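You operate a simulated robot arm through the tools that you are given. There is no shell and no other tool.

You run a simulated two-armed robot. Do the job below in one go: nothing can be reset, and whatever is moved stays where it is left.

TASK
Tag machine 1 out: counter to zero, dials to A and M, switch off, red lock tag on the peg.
Fine: clear the counter before turning the main switch off; switch off before hanging the tag.

The check looks at the end state, three seconds after you hand in, the way a careful person would. Anything else that was tipped, shoved, dropped, spilled or broken makes it a failure.

THE ROBOT
Two 7-joint arms with fingered hands on one trunk that stands fixed in place. Base frame: the origin is at the foot of the trunk, x ahead of it, y to its left, z up. Lengths are in m, angles in rad, forces in N, time in s.
The left shoulder is at [0.071, 0.157, 1.05], the right one opposite. With the tool pointing down near the work surface each hand reaches from about 0.1 to 0.84 m from the base axis, measured 20 degrees to its own side. Payload 4 kg a hand.
Tool frame (each hand has its own): the origin (TCP) lies between the finger pads and is the grasp point; the fingertips stand 0.03 m ahead of it; z points along the fingers, y is the line along which they close. The gripper opens to 0.104 m. The gripper's body begins 0.035 m behind the TCP. The gripper is a hand of 3 fingers: y runs from the thumb to the fingers, the wrist lies at [-0.015, -0.104, -0.178] in the tool frame.
Orientation is told as [roll, pitch, yaw] about the base's x, y, z axes, in that order, counted from this pose: with the fingers straight down and the wrist toward the robot, the tool's x, y and z point along [0, 1, 0], [1, 0, 0] and [0, 0, -1] of the base frame.

THE INTERFACE
- The arms move only by the tool step_arm. It takes "left_moves", "right_moves" or both (then of equal length, played together; a hand with none holds still); each is a list of rows, each an object (a shift or turn left out is 0) with "rotation": the turn, a rotation vector about the tool's x, y, z in units of 6 degrees (1.0 is 6 degrees), a list of three; "slide": the shift along the tool's x, y, z in units of 40 mm (1.0 is 40 mm), a list of three. In form: [{"rotation": [ax, ay, az], "slide": [tx, ty, tz]}, ...]. A call has 1 to 20 rows; each row shifts and turns the commanded pose from where the row before left it, along the tool's axes as they then stand. A call with a number of a shift or a turn outside -1 to 1 is refused whole. Each row takes 0.2 s and may step no farther than 0.05 m and 0.15 rad from the row before; otherwise, the whole call is refused. A pose out of reach is approached as far as the arm can. The call stops where the force on the tool passes 60 N (or 10 N more than at its start, if that is more) or the arm is blocked; 0.2 s more then pass. In this call time passes only in rows, and 0.2 s behind the last. It gives the time, the measured TCP pose, the force on the tool (base axes), the opening and the grip force at its end, in the units of the frame above (readings bear some noise), with the torque about the TCP (base axes, N m) and any sound that the robot's microphone picked up.
- Cameras (640 x 400 px; columns grow to the right, rows downward): "scene" is now at [0.1268, 0.0437, 1.3136]; the picture's right is [0.48, -0.88, 0.00], its down [-0.22, -0.12, -0.97] and it looks along [0.85, 0.46, -0.25] (base axes); focal length 214 px, centre (320, 200). "left" rides on the left gripper at [-0.064, -0.094, -0.117] in its tool frame; the picture's right is [-0.72, -0.33, 0.61], its down [0.64, -0.65, 0.40] and it looks along [0.27, 0.68, 0.68] (tool axes); focal length 238 px, centre (320, 200). "right" rides on the right gripper at [0.064, -0.094, -0.117] in its tool frame; the picture's right is [-0.72, 0.33, -0.61], its down [-0.64, -0.65, 0.40] and it looks along [-0.27, 0.68, 0.68] (tool axes); focal length 238 px, centre (320, 200). There is no depth. A picture from a camera that has moved, and an enlarged one, comes with that camera's place and axes in the base frame and with its lens. The place of the scene camera against the robot may be out by one fixed shift of up to 0.012 m in any direction.
- camera(camera): a new picture of that camera. It takes no simulated time.
- move_column(by): slides the trunk up (or, below 0, down) by that many m; the arms and the scene camera ride with it, the base frame stays. It gives what a move gives, with no picture.
- finger_targets(index, middle, thumb_bend, thumb_turn, hand): sets how far each is bent, from 0 (flat) to 1 (curled in); at 0.3 the hand is open as for a grip, at 0.7 the pads meet at the TCP. One left out holds its place. A second passes; each finger stops where it meets its share of the squeeze, and holds until it gets a number again. It is the only way to open and close the hand. It gives what a move gives, with no picture; readings hold the bend of each and the force on the fingers (four entries, about 0 where the hand has none), thumb and palm. thumb_turn goes from beside the hand (0) to across from the fingers (1), as for a grip.
- pan_tilt(pan, tilt): turns the head with the scene camera to pan (to the left, within 1.501 rad either way) and tilt (down, from -0.506 to 1.204), counted from straight ahead of the robot. It gives what a move gives.
- enlarge(camera, box): a new picture of the part [left, top, right, bottom] of that camera's present view, enlarged. It takes no simulated time.
- close_job(): hands the job in; it is judged then, once.

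Nothing tells you positions but the pictures and the camera data. Unless the task says otherwise, let go and move clear before handing in.

The tools are called after ">>>" as name(argument=value, ...) on one line, values as JSON. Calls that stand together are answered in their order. step_arm: Moves the arms, as the interface text tells. Its arguments: {"type":"object","properties":{"left_moves":{"type":"array"},"right_moves":{"type":"array"}},"required":[]} The other tools are called the same way: move_column (by) slides the trunk up or down; finger_targets (index, middle, thumb_bend, thumb_turn, hand) moves the fingers one by one; pan_tilt (pan, tilt) turns the head that bears the scene camera; camera (camera) takes a picture; enlarge (camera, box) takes an enlarged picture of a part of a camera's view; close_job () hands the job in.

At the start:

```text
clock: 0.0
left_tcp_pos: [0.3192, 0.3984, 1.2936]
left_tcp_rot: [-0.001, 0.002, 0.0]
left_contact_force: [0.8, 0.1, -0.4]
left_ft_torque: [0.04, -0.05, 0.0]
left_gripper_width: 0.1033
left_gripper_force: 0.0
left_shape: jaw
left_bend: [0.3, 0.3, 0.3, 0.98]
left_finger forces: [0.0, 0.0, 0.0, 0.1, 0.0, 0.0]
right_tcp_pos: [0.304, 0.039, 1.2807]
right_tcp_rot: [-0.001, 0.0, 0.0]
right_contact_force: [-1.1, -0.4, 0.1]
right_ft_torque: [0.01, 0.01, 0.01]
right_gripper_width: 0.1037
right_gripper_force: 0.1
right_shape: jaw
right_bend: [0.3, 0.3, 0.3, 0.98]
right_finger forces: [0.0, 0.0, 0.0, 0.0, 0.0, 0.1]
trunk travel left (down, up): [-0.466, 0.474]
head pan, tilt: [0.497, 0.25]
```

scene: 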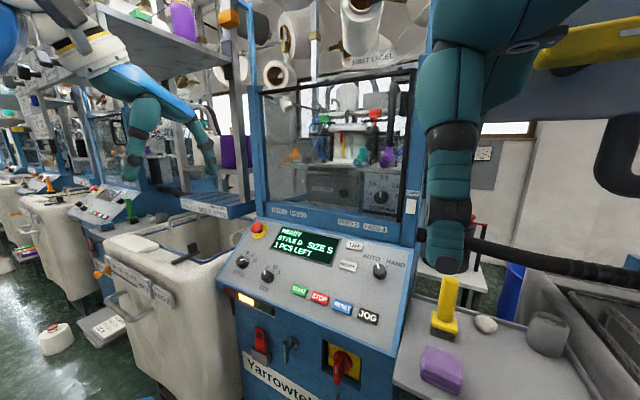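
right: 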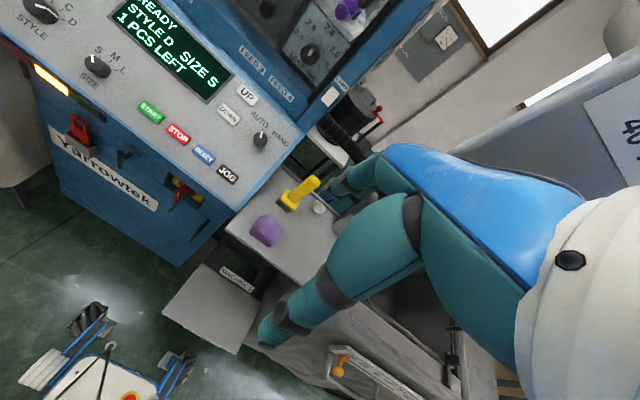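
left: 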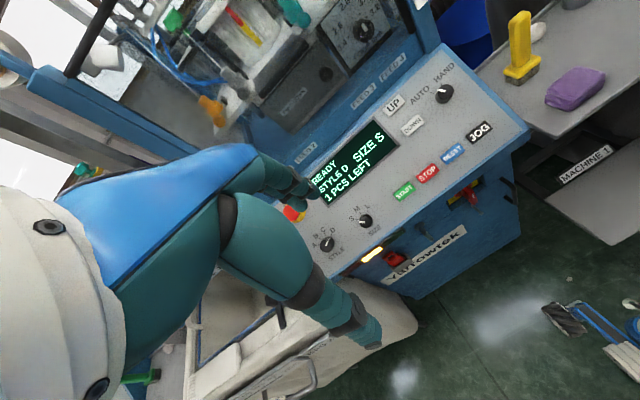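

I see a blue knitting machine with a sloped control panel (display, STYLE and SIZE dials, buttons, AUTO/HAND knob), and on its front face a red-tagged peg, a small hook/peg and a red-yellow main switch. First I look closer before moving anything.

>>> enlarge(camera="scene", box=[220, 210, 420, 335])

>>> enlarge(camera="scene", box=[220, 280, 412, 400])

>>> enlarge(camera="left", box=[280, 60, 540, 280])

>>> enlarge(camera="right", box=[0, 0, 320, 220])

```text
3.20 times, centred on (320, 272) of scene
camera zoom: at [0.1268, 0.0437, 1.3136], right [0.48, -0.88, 0.0], down [-0.22, -0.12, -0.97], along [0.85, 0.46, -0.25], focal length 686 px, centre (320, -32)
```

zoom: 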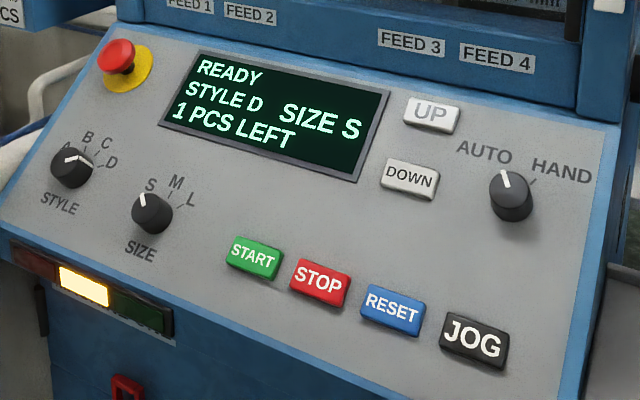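

```text
3.33 times, centred on (316, 340) of scene
camera zoom: at [0.1268, 0.0437, 1.3136], right [0.48, -0.88, 0.0], down [-0.22, -0.12, -0.97], along [0.85, 0.46, -0.25], focal length 715 px, centre (333, -267)
```

zoom: 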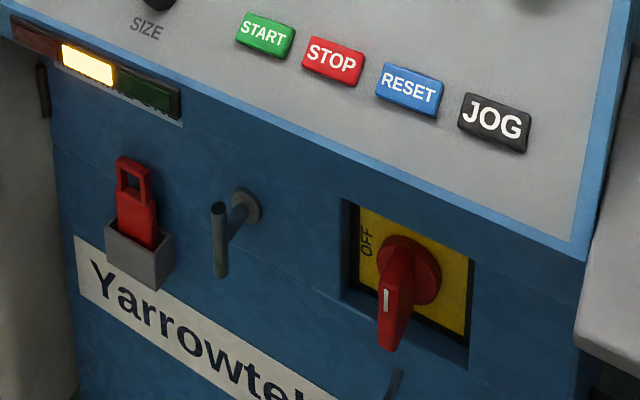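

```text
1.82 times, centred on (410, 170) of left
camera zoom: at [0.2238, 0.3343, 1.4114], right [-0.33, -0.72, -0.61], down [-0.65, 0.64, -0.4], along [0.68, 0.27, -0.68], focal length 433 px, centre (156, 254)
```

zoom: 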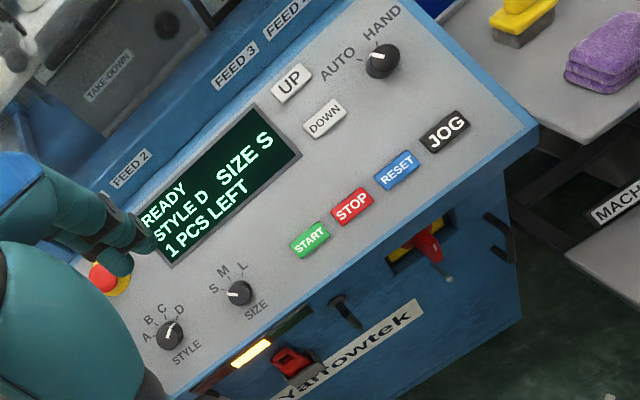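

```text
1.82 times, centred on (160, 110) of right
camera zoom: at [0.2099, 0.1017, 1.3981], right [0.33, -0.72, 0.61], down [-0.65, -0.64, -0.4], along [0.68, -0.27, -0.68], focal length 433 px, centre (611, 364)
```

zoom: 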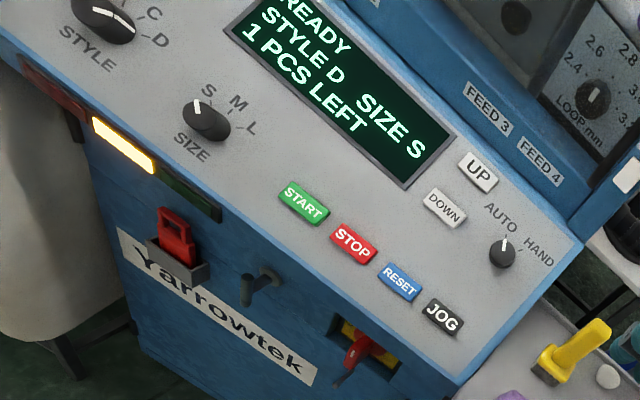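

The panel works out to about 36° slope, with the button row near x≈0.54, z≈0.936 and the DOWN button near (0.62, 0.22, 0.995). I'll look around with the head before moving the arms.

>>> pan_tilt(pan=0.55, tilt=0.8)

>>> camera(camera="scene")

>>> enlarge(camera="scene", box=[180, 60, 460, 235])

>>> enlarge(camera="scene", box=[200, 160, 420, 300])

>>> enlarge(camera="left", box=[300, 140, 540, 290])

>>> enlarge(camera="left", box=[480, 0, 640, 240])

>>> enlarge(camera="right", box=[30, 90, 230, 240])

```text
clock: 1.0
left_tcp_pos: [0.3185, 0.3964, 1.2936]
left_tcp_rot: [0.0, -0.001, 0.001]
left_contact_force: [0.8, -0.8, 0.8]
left_ft_torque: [0.01, -0.01, 0.01]
left_gripper_width: 0.1038
left_gripper_force: 0.1
left_shape: jaw
left_bend: [0.3, 0.3, 0.3, 0.98]
left_finger forces: [0.1, 0.0, 0.1, 0.0, 0.0, 0.1]
right_tcp_pos: [0.3021, 0.038, 1.281]
right_tcp_rot: [0.001, 0.0, 0.0]
right_contact_force: [0.0, -0.9, 0.5]
right_ft_torque: [0.0, -0.01, 0.03]
right_gripper_width: 0.1035
right_gripper_force: 0.1
right_shape: jaw
right_bend: [0.3, 0.3, 0.3, 0.98]
right_finger forces: [0.0, 0.0, 0.0, 0.0, 0.1, 0.1]
trunk travel left (down, up): [-0.466, 0.474]
head pan, tilt: [0.55, 0.799]
```

```text
taken
camera scene: at [0.1135, 0.0412, 1.2646], right [0.52, -0.85, 0.0], down [-0.61, -0.38, -0.7], along [0.59, 0.36, -0.72], focal length 214 px, centre (320, 200)
```

scene: 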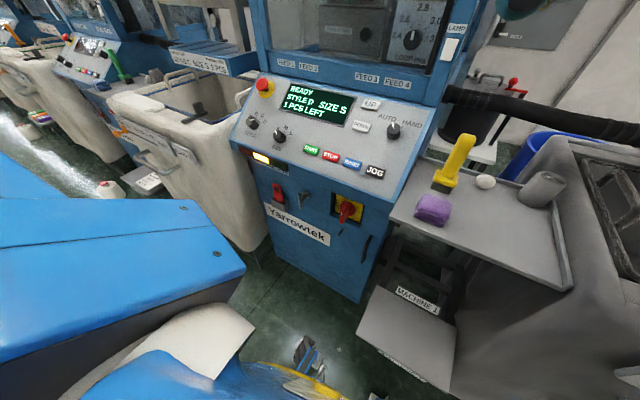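

```text
2.29 times, centred on (320, 148) of scene
camera zoom: at [0.1135, 0.0412, 1.2646], right [0.52, -0.85, 0.0], down [-0.61, -0.38, -0.7], along [0.59, 0.36, -0.72], focal length 490 px, centre (320, 320)
```

zoom: 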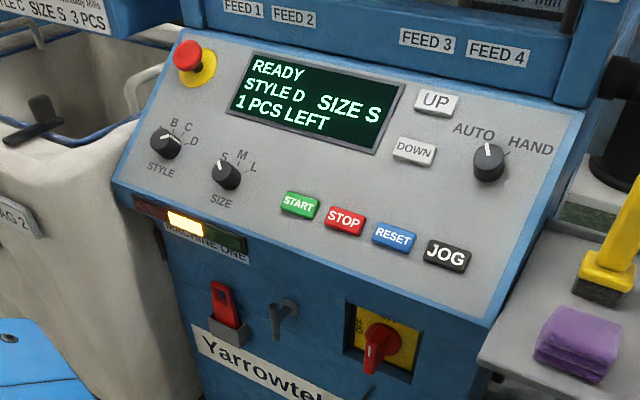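

```text
2.86 times, centred on (310, 230) of scene
camera zoom: at [0.1135, 0.0412, 1.2646], right [0.52, -0.85, 0.0], down [-0.61, -0.38, -0.7], along [0.59, 0.36, -0.72], focal length 613 px, centre (349, 114)
```

zoom: 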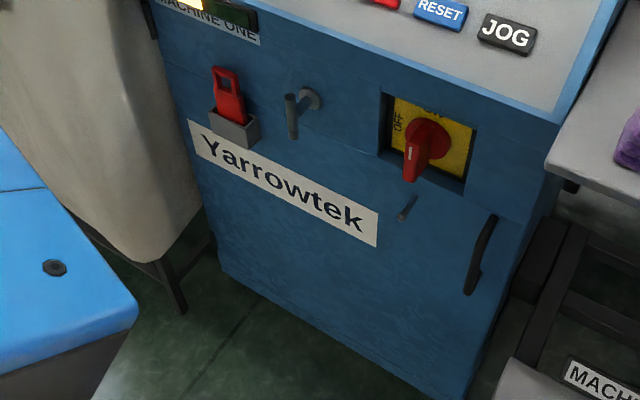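

```text
2.67 times, centred on (420, 215) of left
camera zoom: at [0.2231, 0.3334, 1.4116], right [-0.33, -0.72, -0.61], down [-0.65, 0.64, -0.4], along [0.68, 0.27, -0.68], focal length 636 px, centre (53, 160)
```

zoom: 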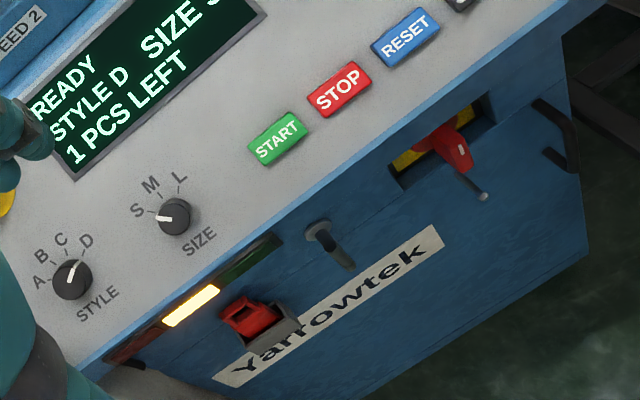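

```text
1.67 times, centred on (560, 120) of left
camera zoom: at [0.2231, 0.3334, 1.4116], right [-0.33, -0.72, -0.61], down [-0.65, 0.64, -0.4], along [0.68, 0.27, -0.68], focal length 397 px, centre (-80, 333)
```

zoom: 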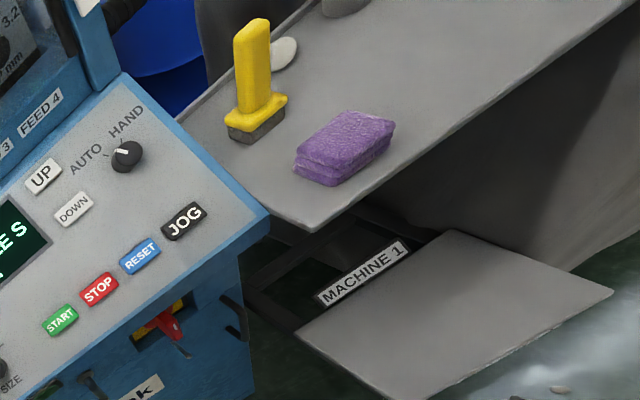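

```text
2.67 times, centred on (130, 165) of right
camera zoom: at [0.2094, 0.1007, 1.3983], right [0.33, -0.72, 0.61], down [-0.65, -0.64, -0.4], along [0.68, -0.27, -0.68], focal length 636 px, centre (827, 293)
```

zoom: 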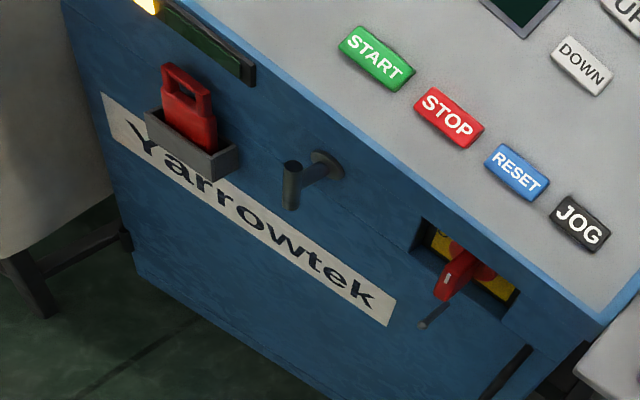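

The front face carries MACHINE ONE's tag holder, the peg and the main switch, all seen from steeply above so far. I'll lower the left hand in free space in front of the machine to see them from a better angle.

>>> step_arm(left_moves=[{"slide": [-0.2, -0.3, 1]}, {"slide": [-0.2, -0.3, 1]}, {"slide": [-0.2, -0.3, 1]}, {"slide": [-0.2, -0.3, 1]}, {"slide": [-0.2, -0.3, 1]}, {"slide": [-0.2, -0.3, 1]}, {"slide": [-0.2, -0.3, 1]}, {"slide": [-0.2, -0.3, 1]}])

>>> camera(camera="left")

>>> camera(camera="scene")

```text
clock: 2.8
left_tcp_pos: [0.268, 0.3719, 1.0766]
left_tcp_rot: [-0.001, 0.001, -0.002]
left_contact_force: [0.6, 0.1, -0.2]
left_ft_torque: [-0.04, 0.01, 0.01]
left_gripper_width: 0.104
left_gripper_force: 0.1
left_shape: jaw
left_bend: [0.3, 0.3, 0.3, 0.98]
left_finger forces: [0.1, 0.0, 0.1, 0.1, 0.0, 0.1]
left hand out of reach, approached as far as the arm can: row 6, 7, 8
right_tcp_pos: [0.3026, 0.036, 1.281]
right_tcp_rot: [0.001, 0.0, -0.001]
right_contact_force: [-0.8, -1.2, 0.4]
right_ft_torque: [0.02, 0.0, -0.02]
right_gripper_width: 0.1038
right_gripper_force: 0.1
right_shape: jaw
right_bend: [0.3, 0.3, 0.3, 0.98]
right_finger forces: [0.0, 0.1, 0.0, 0.0, 0.1, 0.0]
trunk travel left (down, up): [-0.466, 0.474]
head pan, tilt: [0.55, 0.799]
```

```text
taken
camera left: at [0.1726, 0.3081, 1.1954], right [-0.33, -0.72, -0.61], down [-0.65, 0.64, -0.4], along [0.68, 0.27, -0.68], focal length 238 px, centre (320, 200)
```

left: 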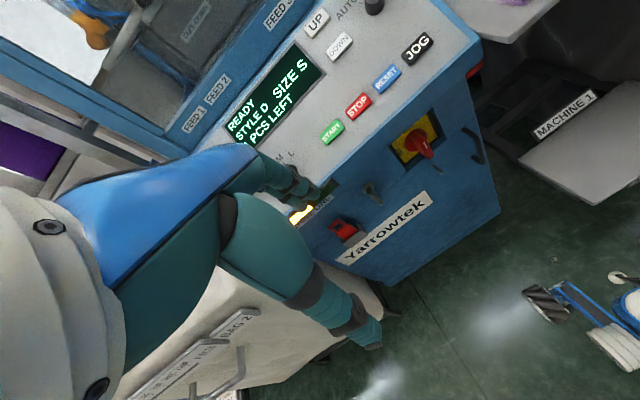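

```text
taken
camera scene: at [0.1125, 0.0396, 1.2647], right [0.52, -0.85, 0.0], down [-0.61, -0.37, -0.7], along [0.59, 0.36, -0.72], focal length 214 px, centre (320, 200)
```

scene: 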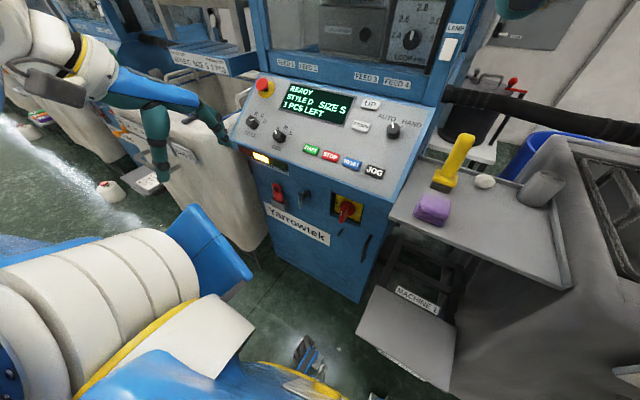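

The left hand's low reach is limited with the trunk this high, so I'll lower the trunk; both hands are well in front of the panel (x<0.4), and the panel's front edge is near x≈0.48.

>>> move_column(by=-0.2)

>>> camera(camera="left")

>>> camera(camera="scene")

>>> camera(camera="right")

```text
clock: 4.9
left_tcp_pos: [0.2673, 0.373, 0.8771]
left_tcp_rot: [0.001, 0.001, -0.002]
left_contact_force: [-0.9, -0.5, -1.0]
left_ft_torque: [0.0, -0.01, -0.01]
left_gripper_width: 0.1038
left_gripper_force: 0.0
left_shape: jaw
left_bend: [0.3, 0.3, 0.3, 0.98]
left_finger forces: [0.1, 0.0, 0.0, 0.0, 0.0, 0.1]
right_tcp_pos: [0.3043, 0.0382, 1.081]
right_tcp_rot: [0.001, 0.001, 0.002]
right_contact_force: [1.2, 0.5, -0.1]
right_ft_torque: [0.03, 0.02, 0.02]
right_gripper_width: 0.1037
right_gripper_force: 0.0
right_shape: jaw
right_bend: [0.3, 0.3, 0.3, 0.98]
right_finger forces: [0.1, 0.0, 0.0, 0.1, 0.1, 0.0]
trunk travel left (down, up): [-0.266, 0.674]
head pan, tilt: [0.55, 0.799]
```

```text
taken
camera left: at [0.1728, 0.3094, 0.9952], right [-0.33, -0.72, -0.61], down [-0.65, 0.64, -0.4], along [0.68, 0.27, -0.68], focal length 238 px, centre (320, 200)
```

left: 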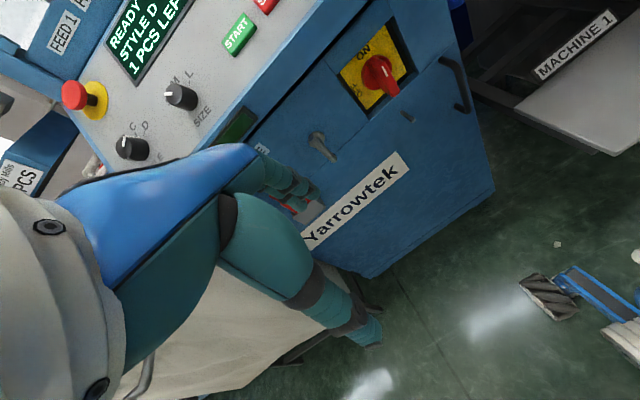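

```text
taken
camera scene: at [0.1129, 0.0407, 1.0646], right [0.52, -0.85, 0.0], down [-0.61, -0.38, -0.7], along [0.59, 0.36, -0.72], focal length 214 px, centre (320, 200)
```

scene: 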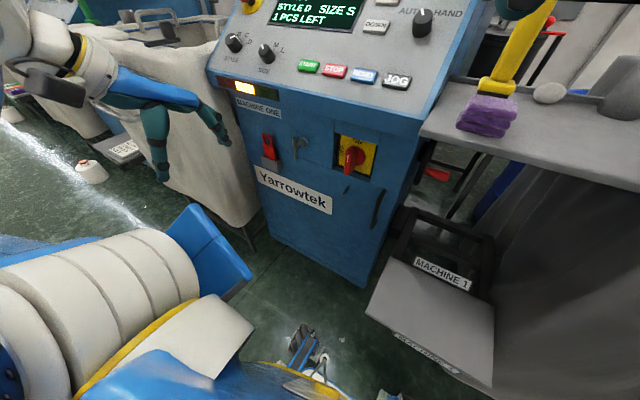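

```text
taken
camera right: at [0.2091, 0.1004, 1.1983], right [0.33, -0.72, 0.61], down [-0.65, -0.64, -0.4], along [0.68, -0.27, -0.68], focal length 238 px, centre (320, 200)
```

right: 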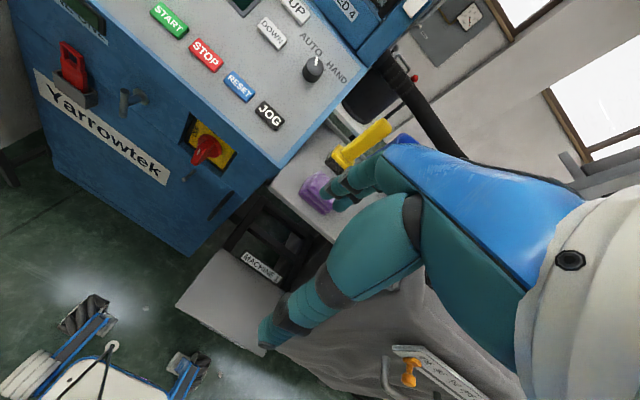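

>>> enlarge(camera="scene", box=[230, 110, 400, 220])

>>> enlarge(camera="right", box=[30, 20, 280, 230])

>>> enlarge(camera="left", box=[240, 20, 480, 220])

>>> pan_tilt(pan=0.7, tilt=0.5)

>>> camera(camera="scene")

```text
3.64 times, centred on (315, 165) of scene
camera zoom: at [0.1129, 0.0407, 1.0646], right [0.52, -0.85, 0.0], down [-0.61, -0.38, -0.7], along [0.59, 0.36, -0.72], focal length 780 px, centre (338, 327)
```

zoom: 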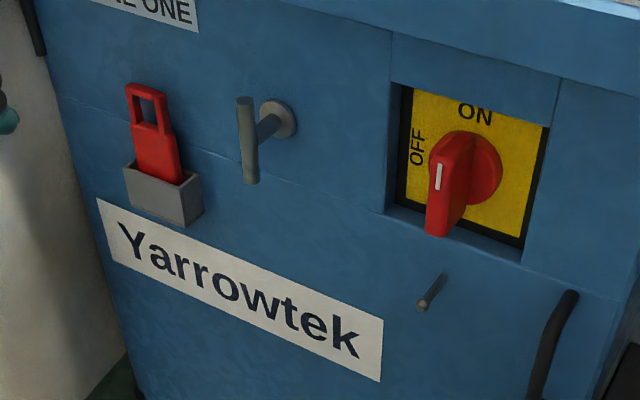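

```text
1.90 times, centred on (155, 125) of right
camera zoom: at [0.2091, 0.1004, 1.1983], right [0.33, -0.72, 0.61], down [-0.65, -0.64, -0.4], along [0.68, -0.27, -0.68], focal length 454 px, centre (634, 343)
```

zoom: 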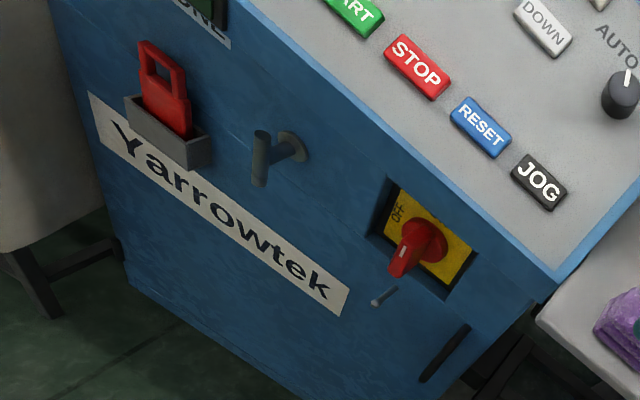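

```text
2.00 times, centred on (360, 120) of left
camera zoom: at [0.1728, 0.3094, 0.9952], right [-0.33, -0.72, -0.61], down [-0.65, 0.64, -0.4], along [0.68, 0.27, -0.68], focal length 477 px, centre (240, 360)
```

zoom: 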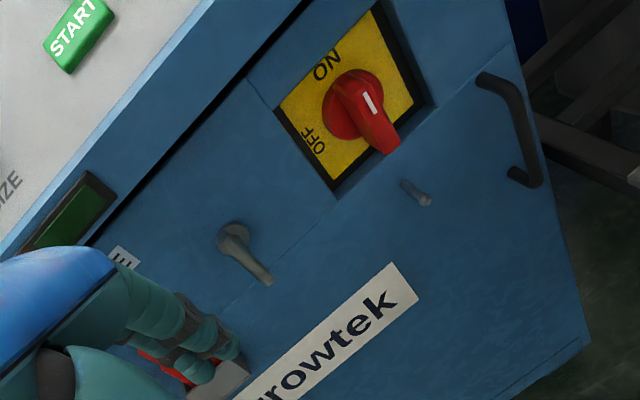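

```text
clock: 5.7
left_tcp_pos: [0.2684, 0.3741, 0.8756]
left_tcp_rot: [-0.003, 0.003, -0.001]
left_contact_force: [-0.7, 0.0, 0.1]
left_ft_torque: [0.04, 0.03, 0.01]
left_gripper_width: 0.1037
left_gripper_force: 0.0
left_shape: jaw
left_bend: [0.3, 0.3, 0.3, 0.98]
left_finger forces: [0.0, 0.0, 0.1, 0.0, 0.0, 0.0]
right_tcp_pos: [0.3045, 0.0377, 1.0804]
right_tcp_rot: [0.001, 0.0, 0.0]
right_contact_force: [-0.5, -0.7, -0.2]
right_ft_torque: [-0.02, -0.02, 0.01]
right_gripper_width: 0.1038
right_gripper_force: 0.0
right_shape: jaw
right_bend: [0.3, 0.3, 0.3, 0.98]
right_finger forces: [0.0, 0.1, 0.1, 0.0, 0.0, 0.0]
trunk travel left (down, up): [-0.266, 0.674]
head pan, tilt: [0.7, 0.499]
```

```text
taken
camera scene: at [0.1139, 0.0572, 1.0904], right [0.64, -0.77, 0.0], down [-0.37, -0.31, -0.88], along [0.67, 0.56, -0.48], focal length 214 px, centre (320, 200)
```

scene: 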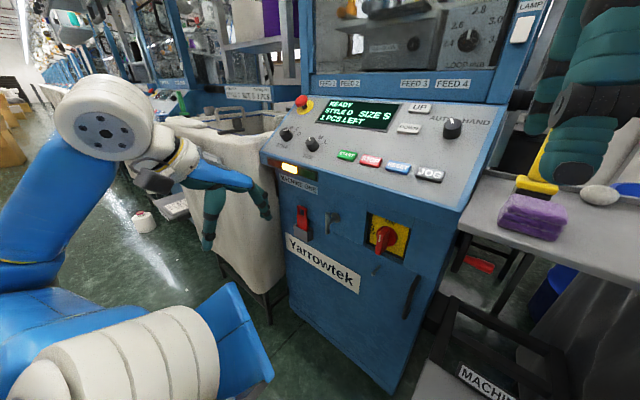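

The peg looks like a stem from the wall with a vertical bar at its end (around x≈0.51, y≈0.362, z≈0.706–0.776), and the switch is a ridge handle at ON (up) with OFF to its left. I'll zoom tightly on each part to get details.

>>> enlarge(camera="right", box=[50, 30, 170, 120])

>>> enlarge(camera="scene", box=[280, 190, 360, 250])

>>> enlarge(camera="scene", box=[350, 200, 430, 260])

>>> enlarge(camera="scene", box=[265, 80, 385, 170])

>>> enlarge(camera="scene", box=[330, 80, 490, 200])

>>> enlarge(camera="left", box=[320, 120, 420, 195])

```text
4.44 times, centred on (110, 75) of right
camera zoom: at [0.2093, 0.1005, 1.1982], right [0.33, -0.72, 0.61], down [-0.65, -0.64, -0.4], along [0.68, -0.27, -0.68], focal length 1059 px, centre (1253, 756)
```

zoom: 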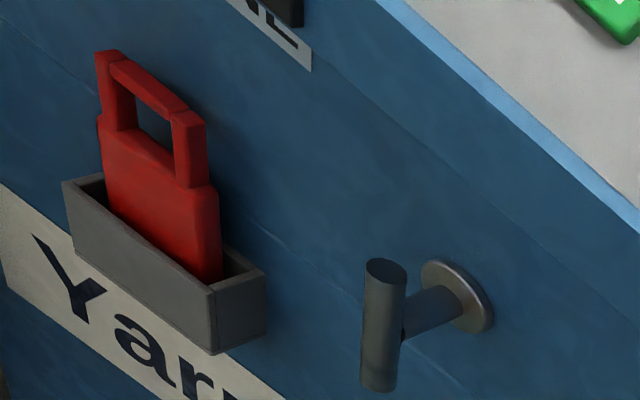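

```text
6.67 times, centred on (320, 220) of scene
camera zoom: at [0.1139, 0.0572, 1.0904], right [0.64, -0.77, 0.0], down [-0.37, -0.31, -0.88], along [0.67, 0.56, -0.48], focal length 1430 px, centre (320, 67)
```

zoom: 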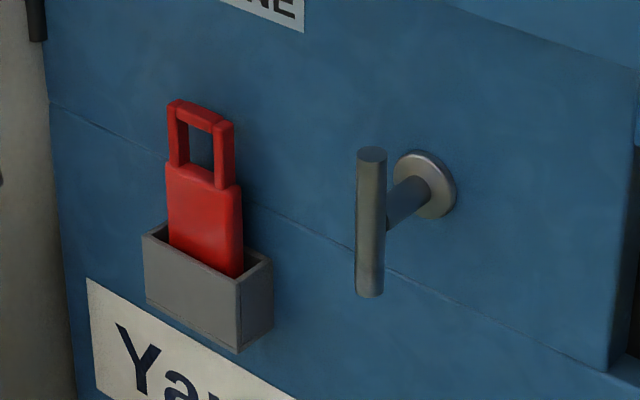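

```text
6.67 times, centred on (390, 230) of scene
camera zoom: at [0.1139, 0.0572, 1.0904], right [0.64, -0.77, 0.0], down [-0.37, -0.31, -0.88], along [0.67, 0.56, -0.48], focal length 1430 px, centre (-147, 0)
```

zoom: 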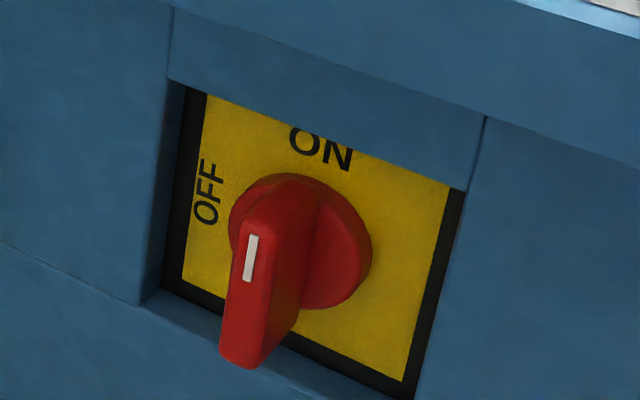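

```text
4.44 times, centred on (325, 125) of scene
camera zoom: at [0.1139, 0.0572, 1.0904], right [0.64, -0.77, 0.0], down [-0.37, -0.31, -0.88], along [0.67, 0.56, -0.48], focal length 953 px, centre (298, 533)
```

zoom: 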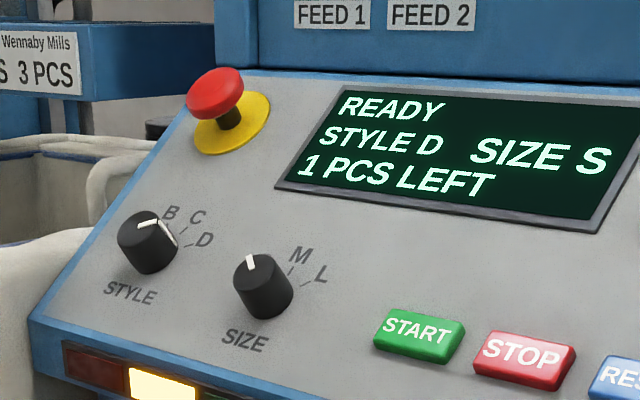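

```text
3.33 times, centred on (410, 140) of scene
camera zoom: at [0.1139, 0.0572, 1.0904], right [0.64, -0.77, 0.0], down [-0.37, -0.31, -0.88], along [0.67, 0.56, -0.48], focal length 715 px, centre (20, 400)
```

zoom: 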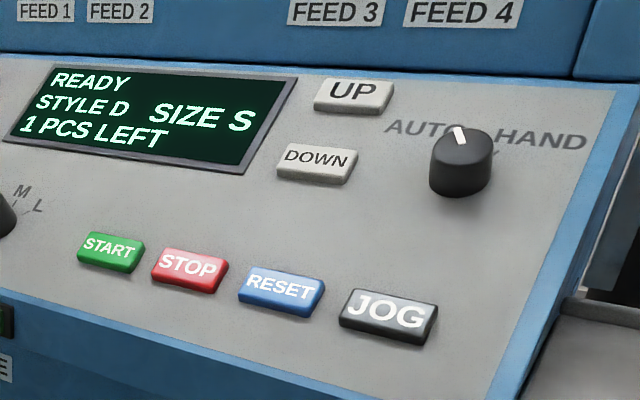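

```text
5.33 times, centred on (370, 158) of left
camera zoom: at [0.1729, 0.3095, 0.9951], right [-0.33, -0.72, -0.61], down [-0.65, 0.64, -0.4], along [0.68, 0.27, -0.68], focal length 1271 px, centre (53, 427)
```

zoom: 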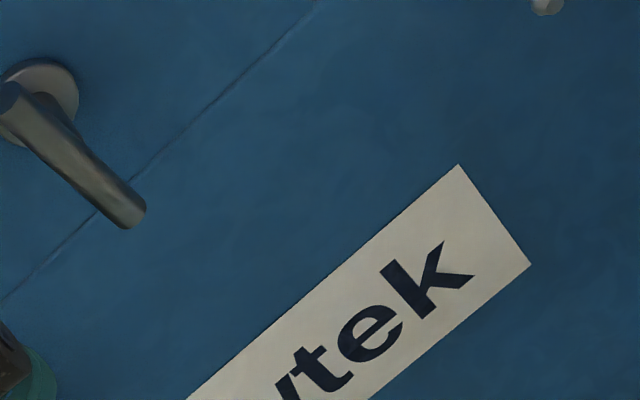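

Now the shapes are clear: the tag is a padlock-shaped plate with a rectangular loop, and the peg is a stem with an upright bar that the loop must drop over. I'll zoom further to measure them.

>>> enlarge(camera="scene", box=[292, 197, 322, 242])

>>> enlarge(camera="right", box=[58, 36, 104, 110])

>>> enlarge(camera="scene", box=[318, 205, 354, 240])

>>> enlarge(camera="right", box=[112, 80, 152, 124])

```text
8.89 times, centred on (307, 220) of scene
camera zoom: at [0.1139, 0.0572, 1.0904], right [0.64, -0.77, 0.0], down [-0.37, -0.31, -0.88], along [0.67, 0.56, -0.48], focal length 1906 px, centre (436, 27)
```

zoom: 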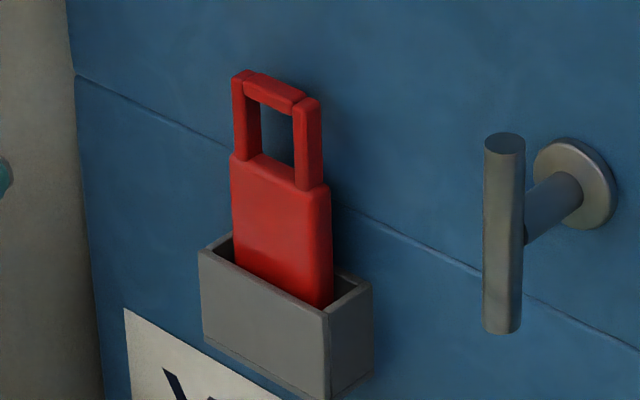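

```text
5.41 times, centred on (81, 73) of right
camera zoom: at [0.2093, 0.1005, 1.1982], right [0.33, -0.72, 0.61], down [-0.65, -0.64, -0.4], along [0.68, -0.27, -0.68], focal length 1288 px, centre (1612, 886)
```

zoom: 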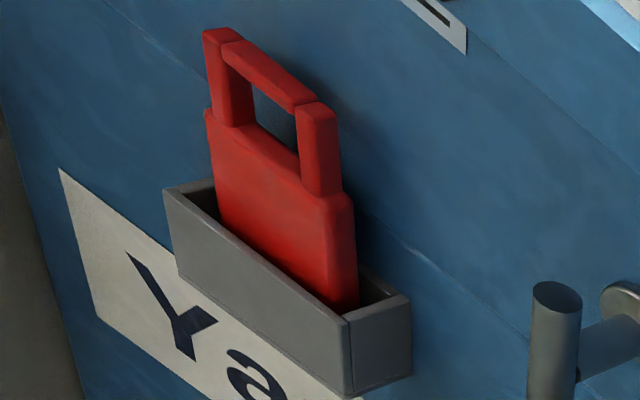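

```text
11.43 times, centred on (336, 222) of scene
camera zoom: at [0.1139, 0.0572, 1.0904], right [0.64, -0.77, 0.0], down [-0.37, -0.31, -0.88], along [0.67, 0.56, -0.48], focal length 2451 px, centre (137, -57)
```

zoom: 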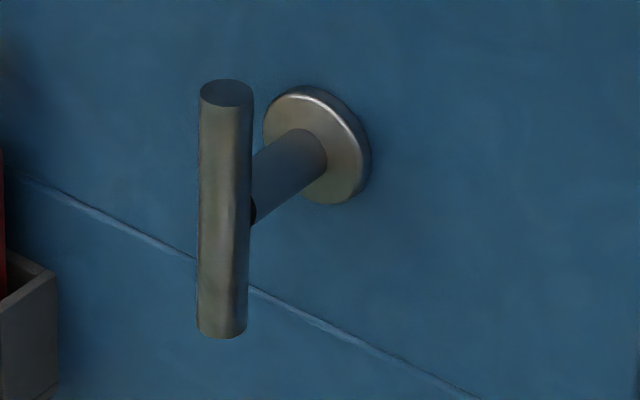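

```text
9.09 times, centred on (132, 102) of right
camera zoom: at [0.2093, 0.1005, 1.1982], right [0.33, -0.72, 0.61], down [-0.65, -0.64, -0.4], along [0.68, -0.27, -0.68], focal length 2167 px, centre (2029, 1091)
```

zoom: 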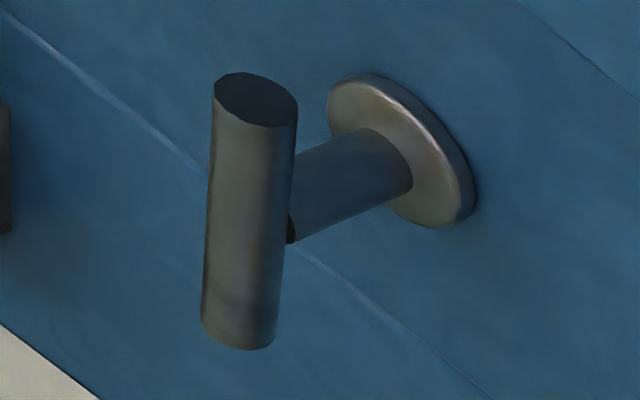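

The tag's loop hole is roughly 23×25 mm and the bar about 13 mm thick, so threading it is feasible. Next I want to learn how the left hand's fingers look and move, viewed by the scene camera in free air.

>>> pan_tilt(pan=1.1, tilt=0.5)

>>> camera(camera="scene")

>>> enlarge(camera="left", box=[200, 140, 400, 360])

```text
clock: 6.6
left_tcp_pos: [0.2691, 0.3732, 0.8765]
left_tcp_rot: [-0.001, 0.002, -0.002]
left_contact_force: [1.4, -0.7, -0.5]
left_ft_torque: [0.01, 0.0, -0.01]
left_gripper_width: 0.1039
left_gripper_force: 0.1
left_shape: jaw
left_bend: [0.3, 0.3, 0.3, 0.98]
left_finger forces: [0.0, 0.1, 0.0, 0.1, 0.0, 0.0]
right_tcp_pos: [0.3031, 0.0378, 1.0805]
right_tcp_rot: [0.001, 0.001, 0.0]
right_contact_force: [-0.2, 0.8, -0.2]
right_ft_torque: [0.04, 0.03, 0.01]
right_gripper_width: 0.1035
right_gripper_force: 0.2
right_shape: jaw
right_bend: [0.3, 0.3, 0.3, 0.98]
right_finger forces: [0.0, 0.0, 0.0, 0.0, 0.0, 0.0]
trunk travel left (down, up): [-0.266, 0.674]
head pan, tilt: [1.1, 0.499]
```

```text
taken
camera scene: at [0.0856, 0.0797, 1.0905], right [0.89, -0.45, 0.0], down [-0.22, -0.43, -0.88], along [0.4, 0.78, -0.48], focal length 214 px, centre (320, 200)
```

scene: 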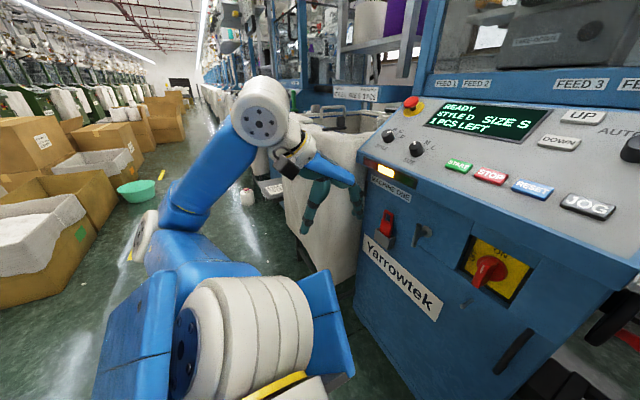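

```text
1.82 times, centred on (300, 250) of left
camera zoom: at [0.1729, 0.3095, 0.9952], right [-0.33, -0.72, -0.61], down [-0.65, 0.64, -0.4], along [0.68, 0.27, -0.68], focal length 433 px, centre (356, 109)
```

zoom: 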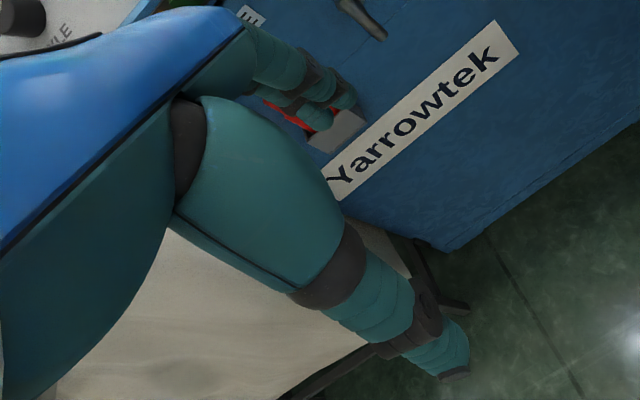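

>>> enlarge(camera="scene", box=[250, 120, 390, 240])

>>> finger_targets(hand="left", index=0.7, middle=1.0)

>>> enlarge(camera="scene", box=[250, 120, 390, 240])

>>> enlarge(camera="left", box=[200, 140, 400, 360])

```text
3.33 times, centred on (320, 180) of scene
camera zoom: at [0.0856, 0.0797, 1.0905], right [0.89, -0.45, 0.0], down [-0.22, -0.43, -0.88], along [0.4, 0.78, -0.48], focal length 715 px, centre (320, 267)
```

zoom: 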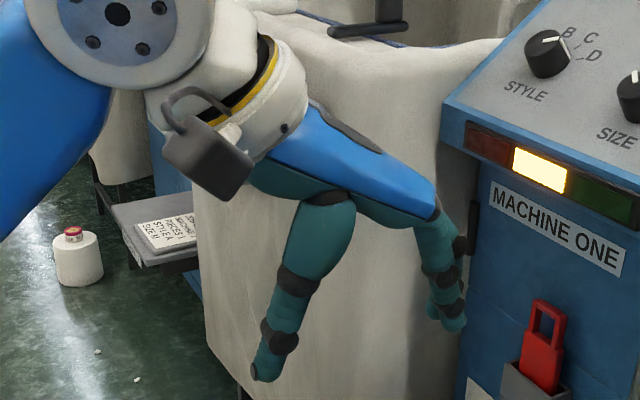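

```text
clock: 7.6
left_tcp_pos: [0.2685, 0.3727, 0.8765]
left_tcp_rot: [-0.001, 0.002, -0.002]
left_contact_force: [-0.3, 0.3, 0.4]
left_ft_torque: [-0.01, 0.01, -0.03]
left_gripper_width: 0.0519
left_gripper_force: 0.1
left_shape: fingers
left_bend: [0.7, 1.0, 0.3, 0.98]
left_finger forces: [0.0, 0.0, 0.0, 0.1, 0.0, 0.0]
right_tcp_pos: [0.3033, 0.039, 1.0814]
right_tcp_rot: [0.003, -0.001, 0.0]
right_contact_force: [0.3, 0.4, -0.1]
right_ft_torque: [0.0, -0.02, 0.02]
right_gripper_width: 0.1037
right_gripper_force: 0.2
right_shape: jaw
right_bend: [0.3, 0.3, 0.3, 0.98]
right_finger forces: [0.0, 0.0, 0.0, 0.0, 0.1, 0.0]
trunk travel left (down, up): [-0.266, 0.674]
head pan, tilt: [1.1, 0.499]
```

```text
3.33 times, centred on (320, 180) of scene
camera zoom: at [0.0855, 0.0798, 1.0905], right [0.89, -0.45, 0.0], down [-0.22, -0.43, -0.88], along [0.4, 0.78, -0.48], focal length 715 px, centre (320, 267)
```

zoom: 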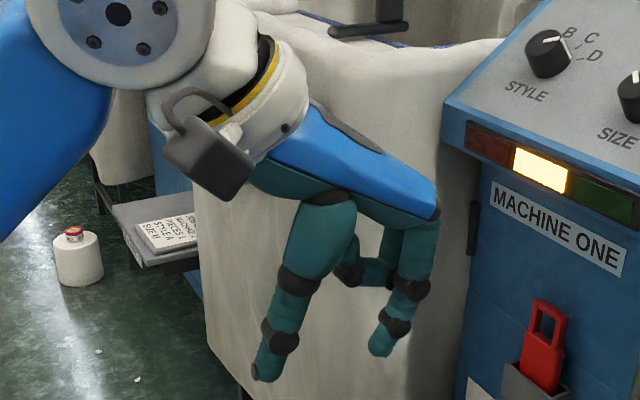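

```text
1.82 times, centred on (300, 250) of left
camera zoom: at [0.1729, 0.3095, 0.9952], right [-0.33, -0.72, -0.61], down [-0.65, 0.64, -0.4], along [0.68, 0.27, -0.68], focal length 433 px, centre (356, 109)
```

zoom: 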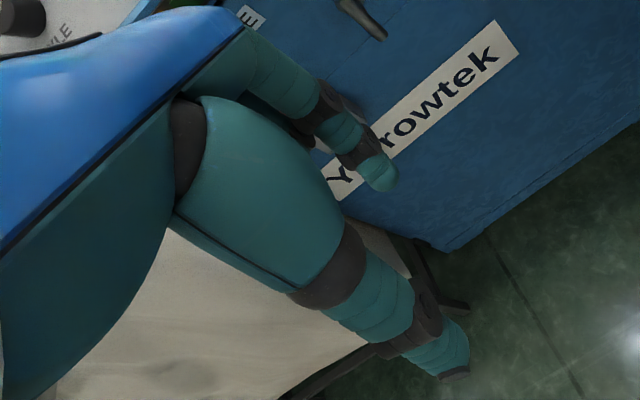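

The index tip at bend 0.7 sits about 30 mm ahead of the TCP, on the tool axis. I'll check where the thumb goes when flattened, so it stays clear while the index presses DOWN.

>>> finger_targets(hand="left", thumb_bend=0.0, thumb_turn=0.0)

>>> enlarge(camera="scene", box=[250, 120, 390, 240])

>>> camera(camera="left")

```text
clock: 8.6
left_tcp_pos: [0.2686, 0.3725, 0.8767]
left_tcp_rot: [-0.001, 0.002, -0.001]
left_contact_force: [-0.1, 0.5, 0.3]
left_ft_torque: [-0.02, 0.01, 0.01]
left_gripper_width: 0.133
left_gripper_force: 0.0
left_shape: fingers
left_bend: [0.7, 1.0, 0.0, 0.0]
left_finger forces: [0.1, 0.1, 0.0, 0.1, 0.0, 0.0]
right_tcp_pos: [0.3033, 0.0385, 1.081]
right_tcp_rot: [0.002, -0.001, -0.001]
right_contact_force: [0.3, 0.2, 0.9]
right_ft_torque: [-0.03, 0.04, -0.01]
right_gripper_width: 0.1038
right_gripper_force: 0.1
right_shape: jaw
right_bend: [0.3, 0.3, 0.3, 0.98]
right_finger forces: [0.1, 0.1, 0.0, 0.0, 0.1, 0.0]
trunk travel left (down, up): [-0.266, 0.674]
head pan, tilt: [1.1, 0.499]
```

```text
3.33 times, centred on (320, 180) of scene
camera zoom: at [0.0855, 0.0798, 1.0905], right [0.89, -0.45, 0.0], down [-0.22, -0.43, -0.88], along [0.4, 0.78, -0.48], focal length 715 px, centre (320, 267)
```

zoom: 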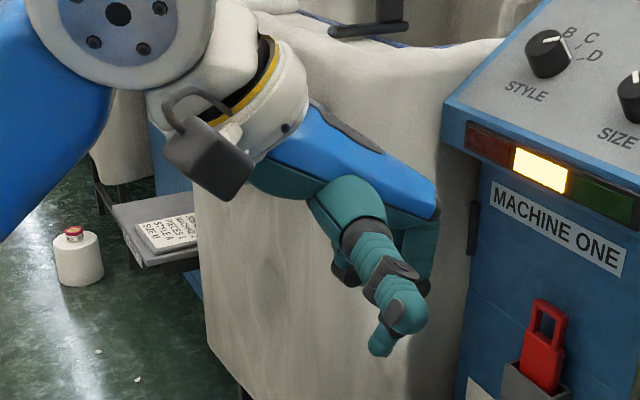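

```text
taken
camera left: at [0.1729, 0.3095, 0.9952], right [-0.33, -0.72, -0.61], down [-0.65, 0.64, -0.4], along [0.68, 0.27, -0.68], focal length 238 px, centre (320, 200)
```

left: 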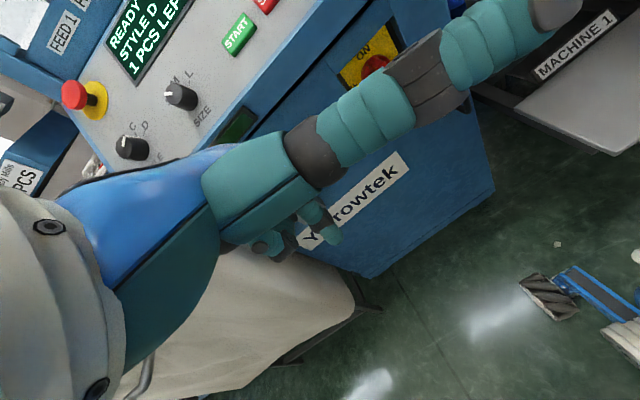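

>>> finger_targets(hand="left", thumb_bend=0.0, thumb_turn=1.0)

>>> enlarge(camera="scene", box=[250, 120, 390, 240])

>>> camera(camera="left")

```text
clock: 9.6
left_tcp_pos: [0.2673, 0.3724, 0.8767]
left_tcp_rot: [0.001, 0.001, -0.003]
left_contact_force: [0.1, 0.5, -0.5]
left_ft_torque: [-0.04, 0.03, 0.01]
left_gripper_width: 0.0711
left_gripper_force: 0.0
left_shape: fingers
left_bend: [0.7, 1.0, 0.0, 0.95]
left_finger forces: [0.1, 0.1, 0.1, 0.1, 0.1, 0.1]
right_tcp_pos: [0.3038, 0.0374, 1.0805]
right_tcp_rot: [0.002, -0.002, 0.002]
right_contact_force: [-0.5, 0.2, 0.4]
right_ft_torque: [0.04, 0.0, -0.01]
right_gripper_width: 0.1036
right_gripper_force: 0.1
right_shape: jaw
right_bend: [0.3, 0.3, 0.3, 0.98]
right_finger forces: [0.0, 0.0, 0.1, 0.0, 0.0, 0.0]
trunk travel left (down, up): [-0.266, 0.674]
head pan, tilt: [1.1, 0.499]
```

```text
3.33 times, centred on (320, 180) of scene
camera zoom: at [0.0855, 0.0798, 1.0905], right [0.89, -0.45, 0.0], down [-0.22, -0.43, -0.88], along [0.4, 0.78, -0.48], focal length 715 px, centre (320, 267)
```

zoom: 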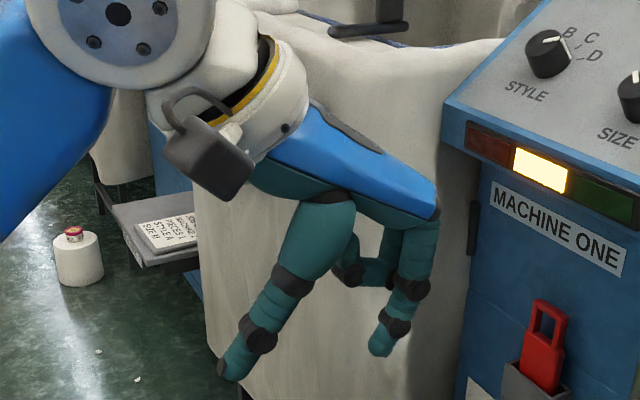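

```text
taken
camera left: at [0.1729, 0.3095, 0.9952], right [-0.33, -0.72, -0.61], down [-0.65, 0.64, -0.4], along [0.68, 0.27, -0.68], focal length 238 px, centre (320, 200)
```

left: 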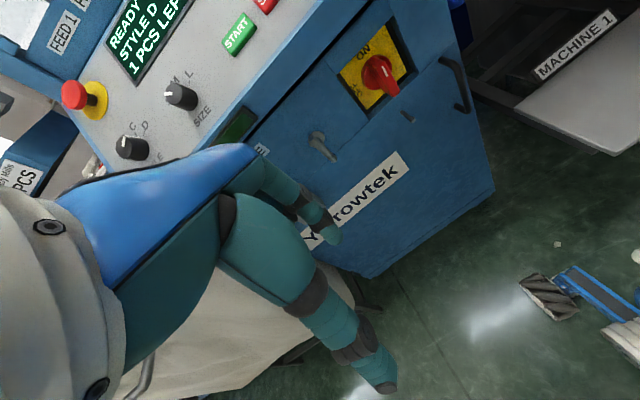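

With thumb flat and turned across, the thumb stays back toward the robot, which suits pressing on the slope with the tool tilted ~20° forward. I'll raise the trunk back for panel work and check how the arm follows a small upward move.

>>> move_column(by=0.2)

>>> step_arm(left_moves=[{"slide": [0, 0, -1]}, {"slide": [0, 0, -1]}])

>>> pan_tilt(pan=0.5, tilt=0.6)

>>> camera(camera="scene")

```text
clock: 11.8
left_tcp_pos: [0.2697, 0.3736, 1.076]
left_tcp_rot: [0.0, 0.003, -0.001]
left_contact_force: [0.4, -0.7, -0.3]
left_ft_torque: [0.03, 0.03, 0.01]
left_gripper_width: 0.0716
left_gripper_force: 0.0
left_shape: fingers
left_bend: [0.7, 1.0, 0.0, 0.95]
left_finger forces: [0.1, 0.0, 0.0, 0.0, 0.0, 0.1]
right_tcp_pos: [0.304, 0.0378, 1.28]
right_tcp_rot: [0.0, 0.001, 0.0]
right_contact_force: [0.7, 0.7, 0.7]
right_ft_torque: [0.0, -0.02, 0.02]
right_gripper_width: 0.1038
right_gripper_force: 0.1
right_shape: jaw
right_bend: [0.3, 0.3, 0.3, 0.98]
right_finger forces: [0.0, 0.0, 0.0, 0.0, 0.0, 0.0]
trunk travel left (down, up): [-0.466, 0.474]
head pan, tilt: [1.1, 0.499]
```

```text
clock: 12.4
left_tcp_pos: [0.2703, 0.3729, 1.1539]
left_tcp_rot: [0.001, 0.002, -0.003]
left_contact_force: [-0.6, -0.1, -0.2]
left_ft_torque: [0.03, -0.03, 0.02]
left_gripper_width: 0.0713
left_gripper_force: 0.0
left_shape: fingers
left_bend: [0.7, 1.0, 0.0, 0.95]
left_finger forces: [0.0, 0.0, 0.1, 0.0, 0.1, 0.0]
right_tcp_pos: [0.3034, 0.0364, 1.281]
right_tcp_rot: [0.001, -0.001, 0.0]
right_contact_force: [0.6, 0.3, 0.5]
right_ft_torque: [-0.01, 0.01, -0.01]
right_gripper_width: 0.1036
right_gripper_force: 0.0
right_shape: jaw
right_bend: [0.3, 0.3, 0.3, 0.98]
right_finger forces: [0.0, 0.1, 0.1, 0.0, 0.0, 0.1]
trunk travel left (down, up): [-0.466, 0.474]
head pan, tilt: [1.1, 0.499]
```

```text
clock: 13.4
left_tcp_pos: [0.2706, 0.373, 1.1537]
left_tcp_rot: [0.0, 0.003, -0.001]
left_contact_force: [-0.9, 0.2, -0.8]
left_ft_torque: [-0.02, 0.0, -0.03]
left_gripper_width: 0.0717
left_gripper_force: 0.0
left_shape: fingers
left_bend: [0.7, 1.0, 0.0, 0.95]
left_finger forces: [0.0, 0.0, 0.0, 0.1, 0.0, 0.1]
right_tcp_pos: [0.3022, 0.0384, 1.2808]
right_tcp_rot: [0.001, 0.001, 0.001]
right_contact_force: [0.6, 0.0, -0.4]
right_ft_torque: [-0.02, 0.02, 0.01]
right_gripper_width: 0.1036
right_gripper_force: 0.0
right_shape: jaw
right_bend: [0.3, 0.3, 0.3, 0.98]
right_finger forces: [0.0, 0.1, 0.0, 0.0, 0.0, 0.0]
trunk travel left (down, up): [-0.466, 0.474]
head pan, tilt: [0.499, 0.6]
```

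```text
taken
camera scene: at [0.1219, 0.0414, 1.2814], right [0.48, -0.88, 0.0], down [-0.5, -0.27, -0.82], along [0.72, 0.39, -0.57], focal length 214 px, centre (320, 200)
```

scene: 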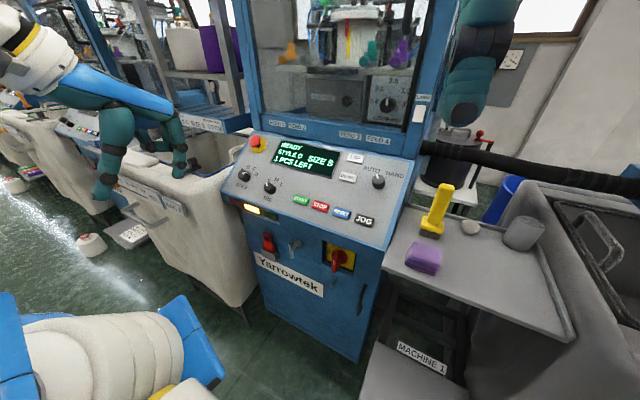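

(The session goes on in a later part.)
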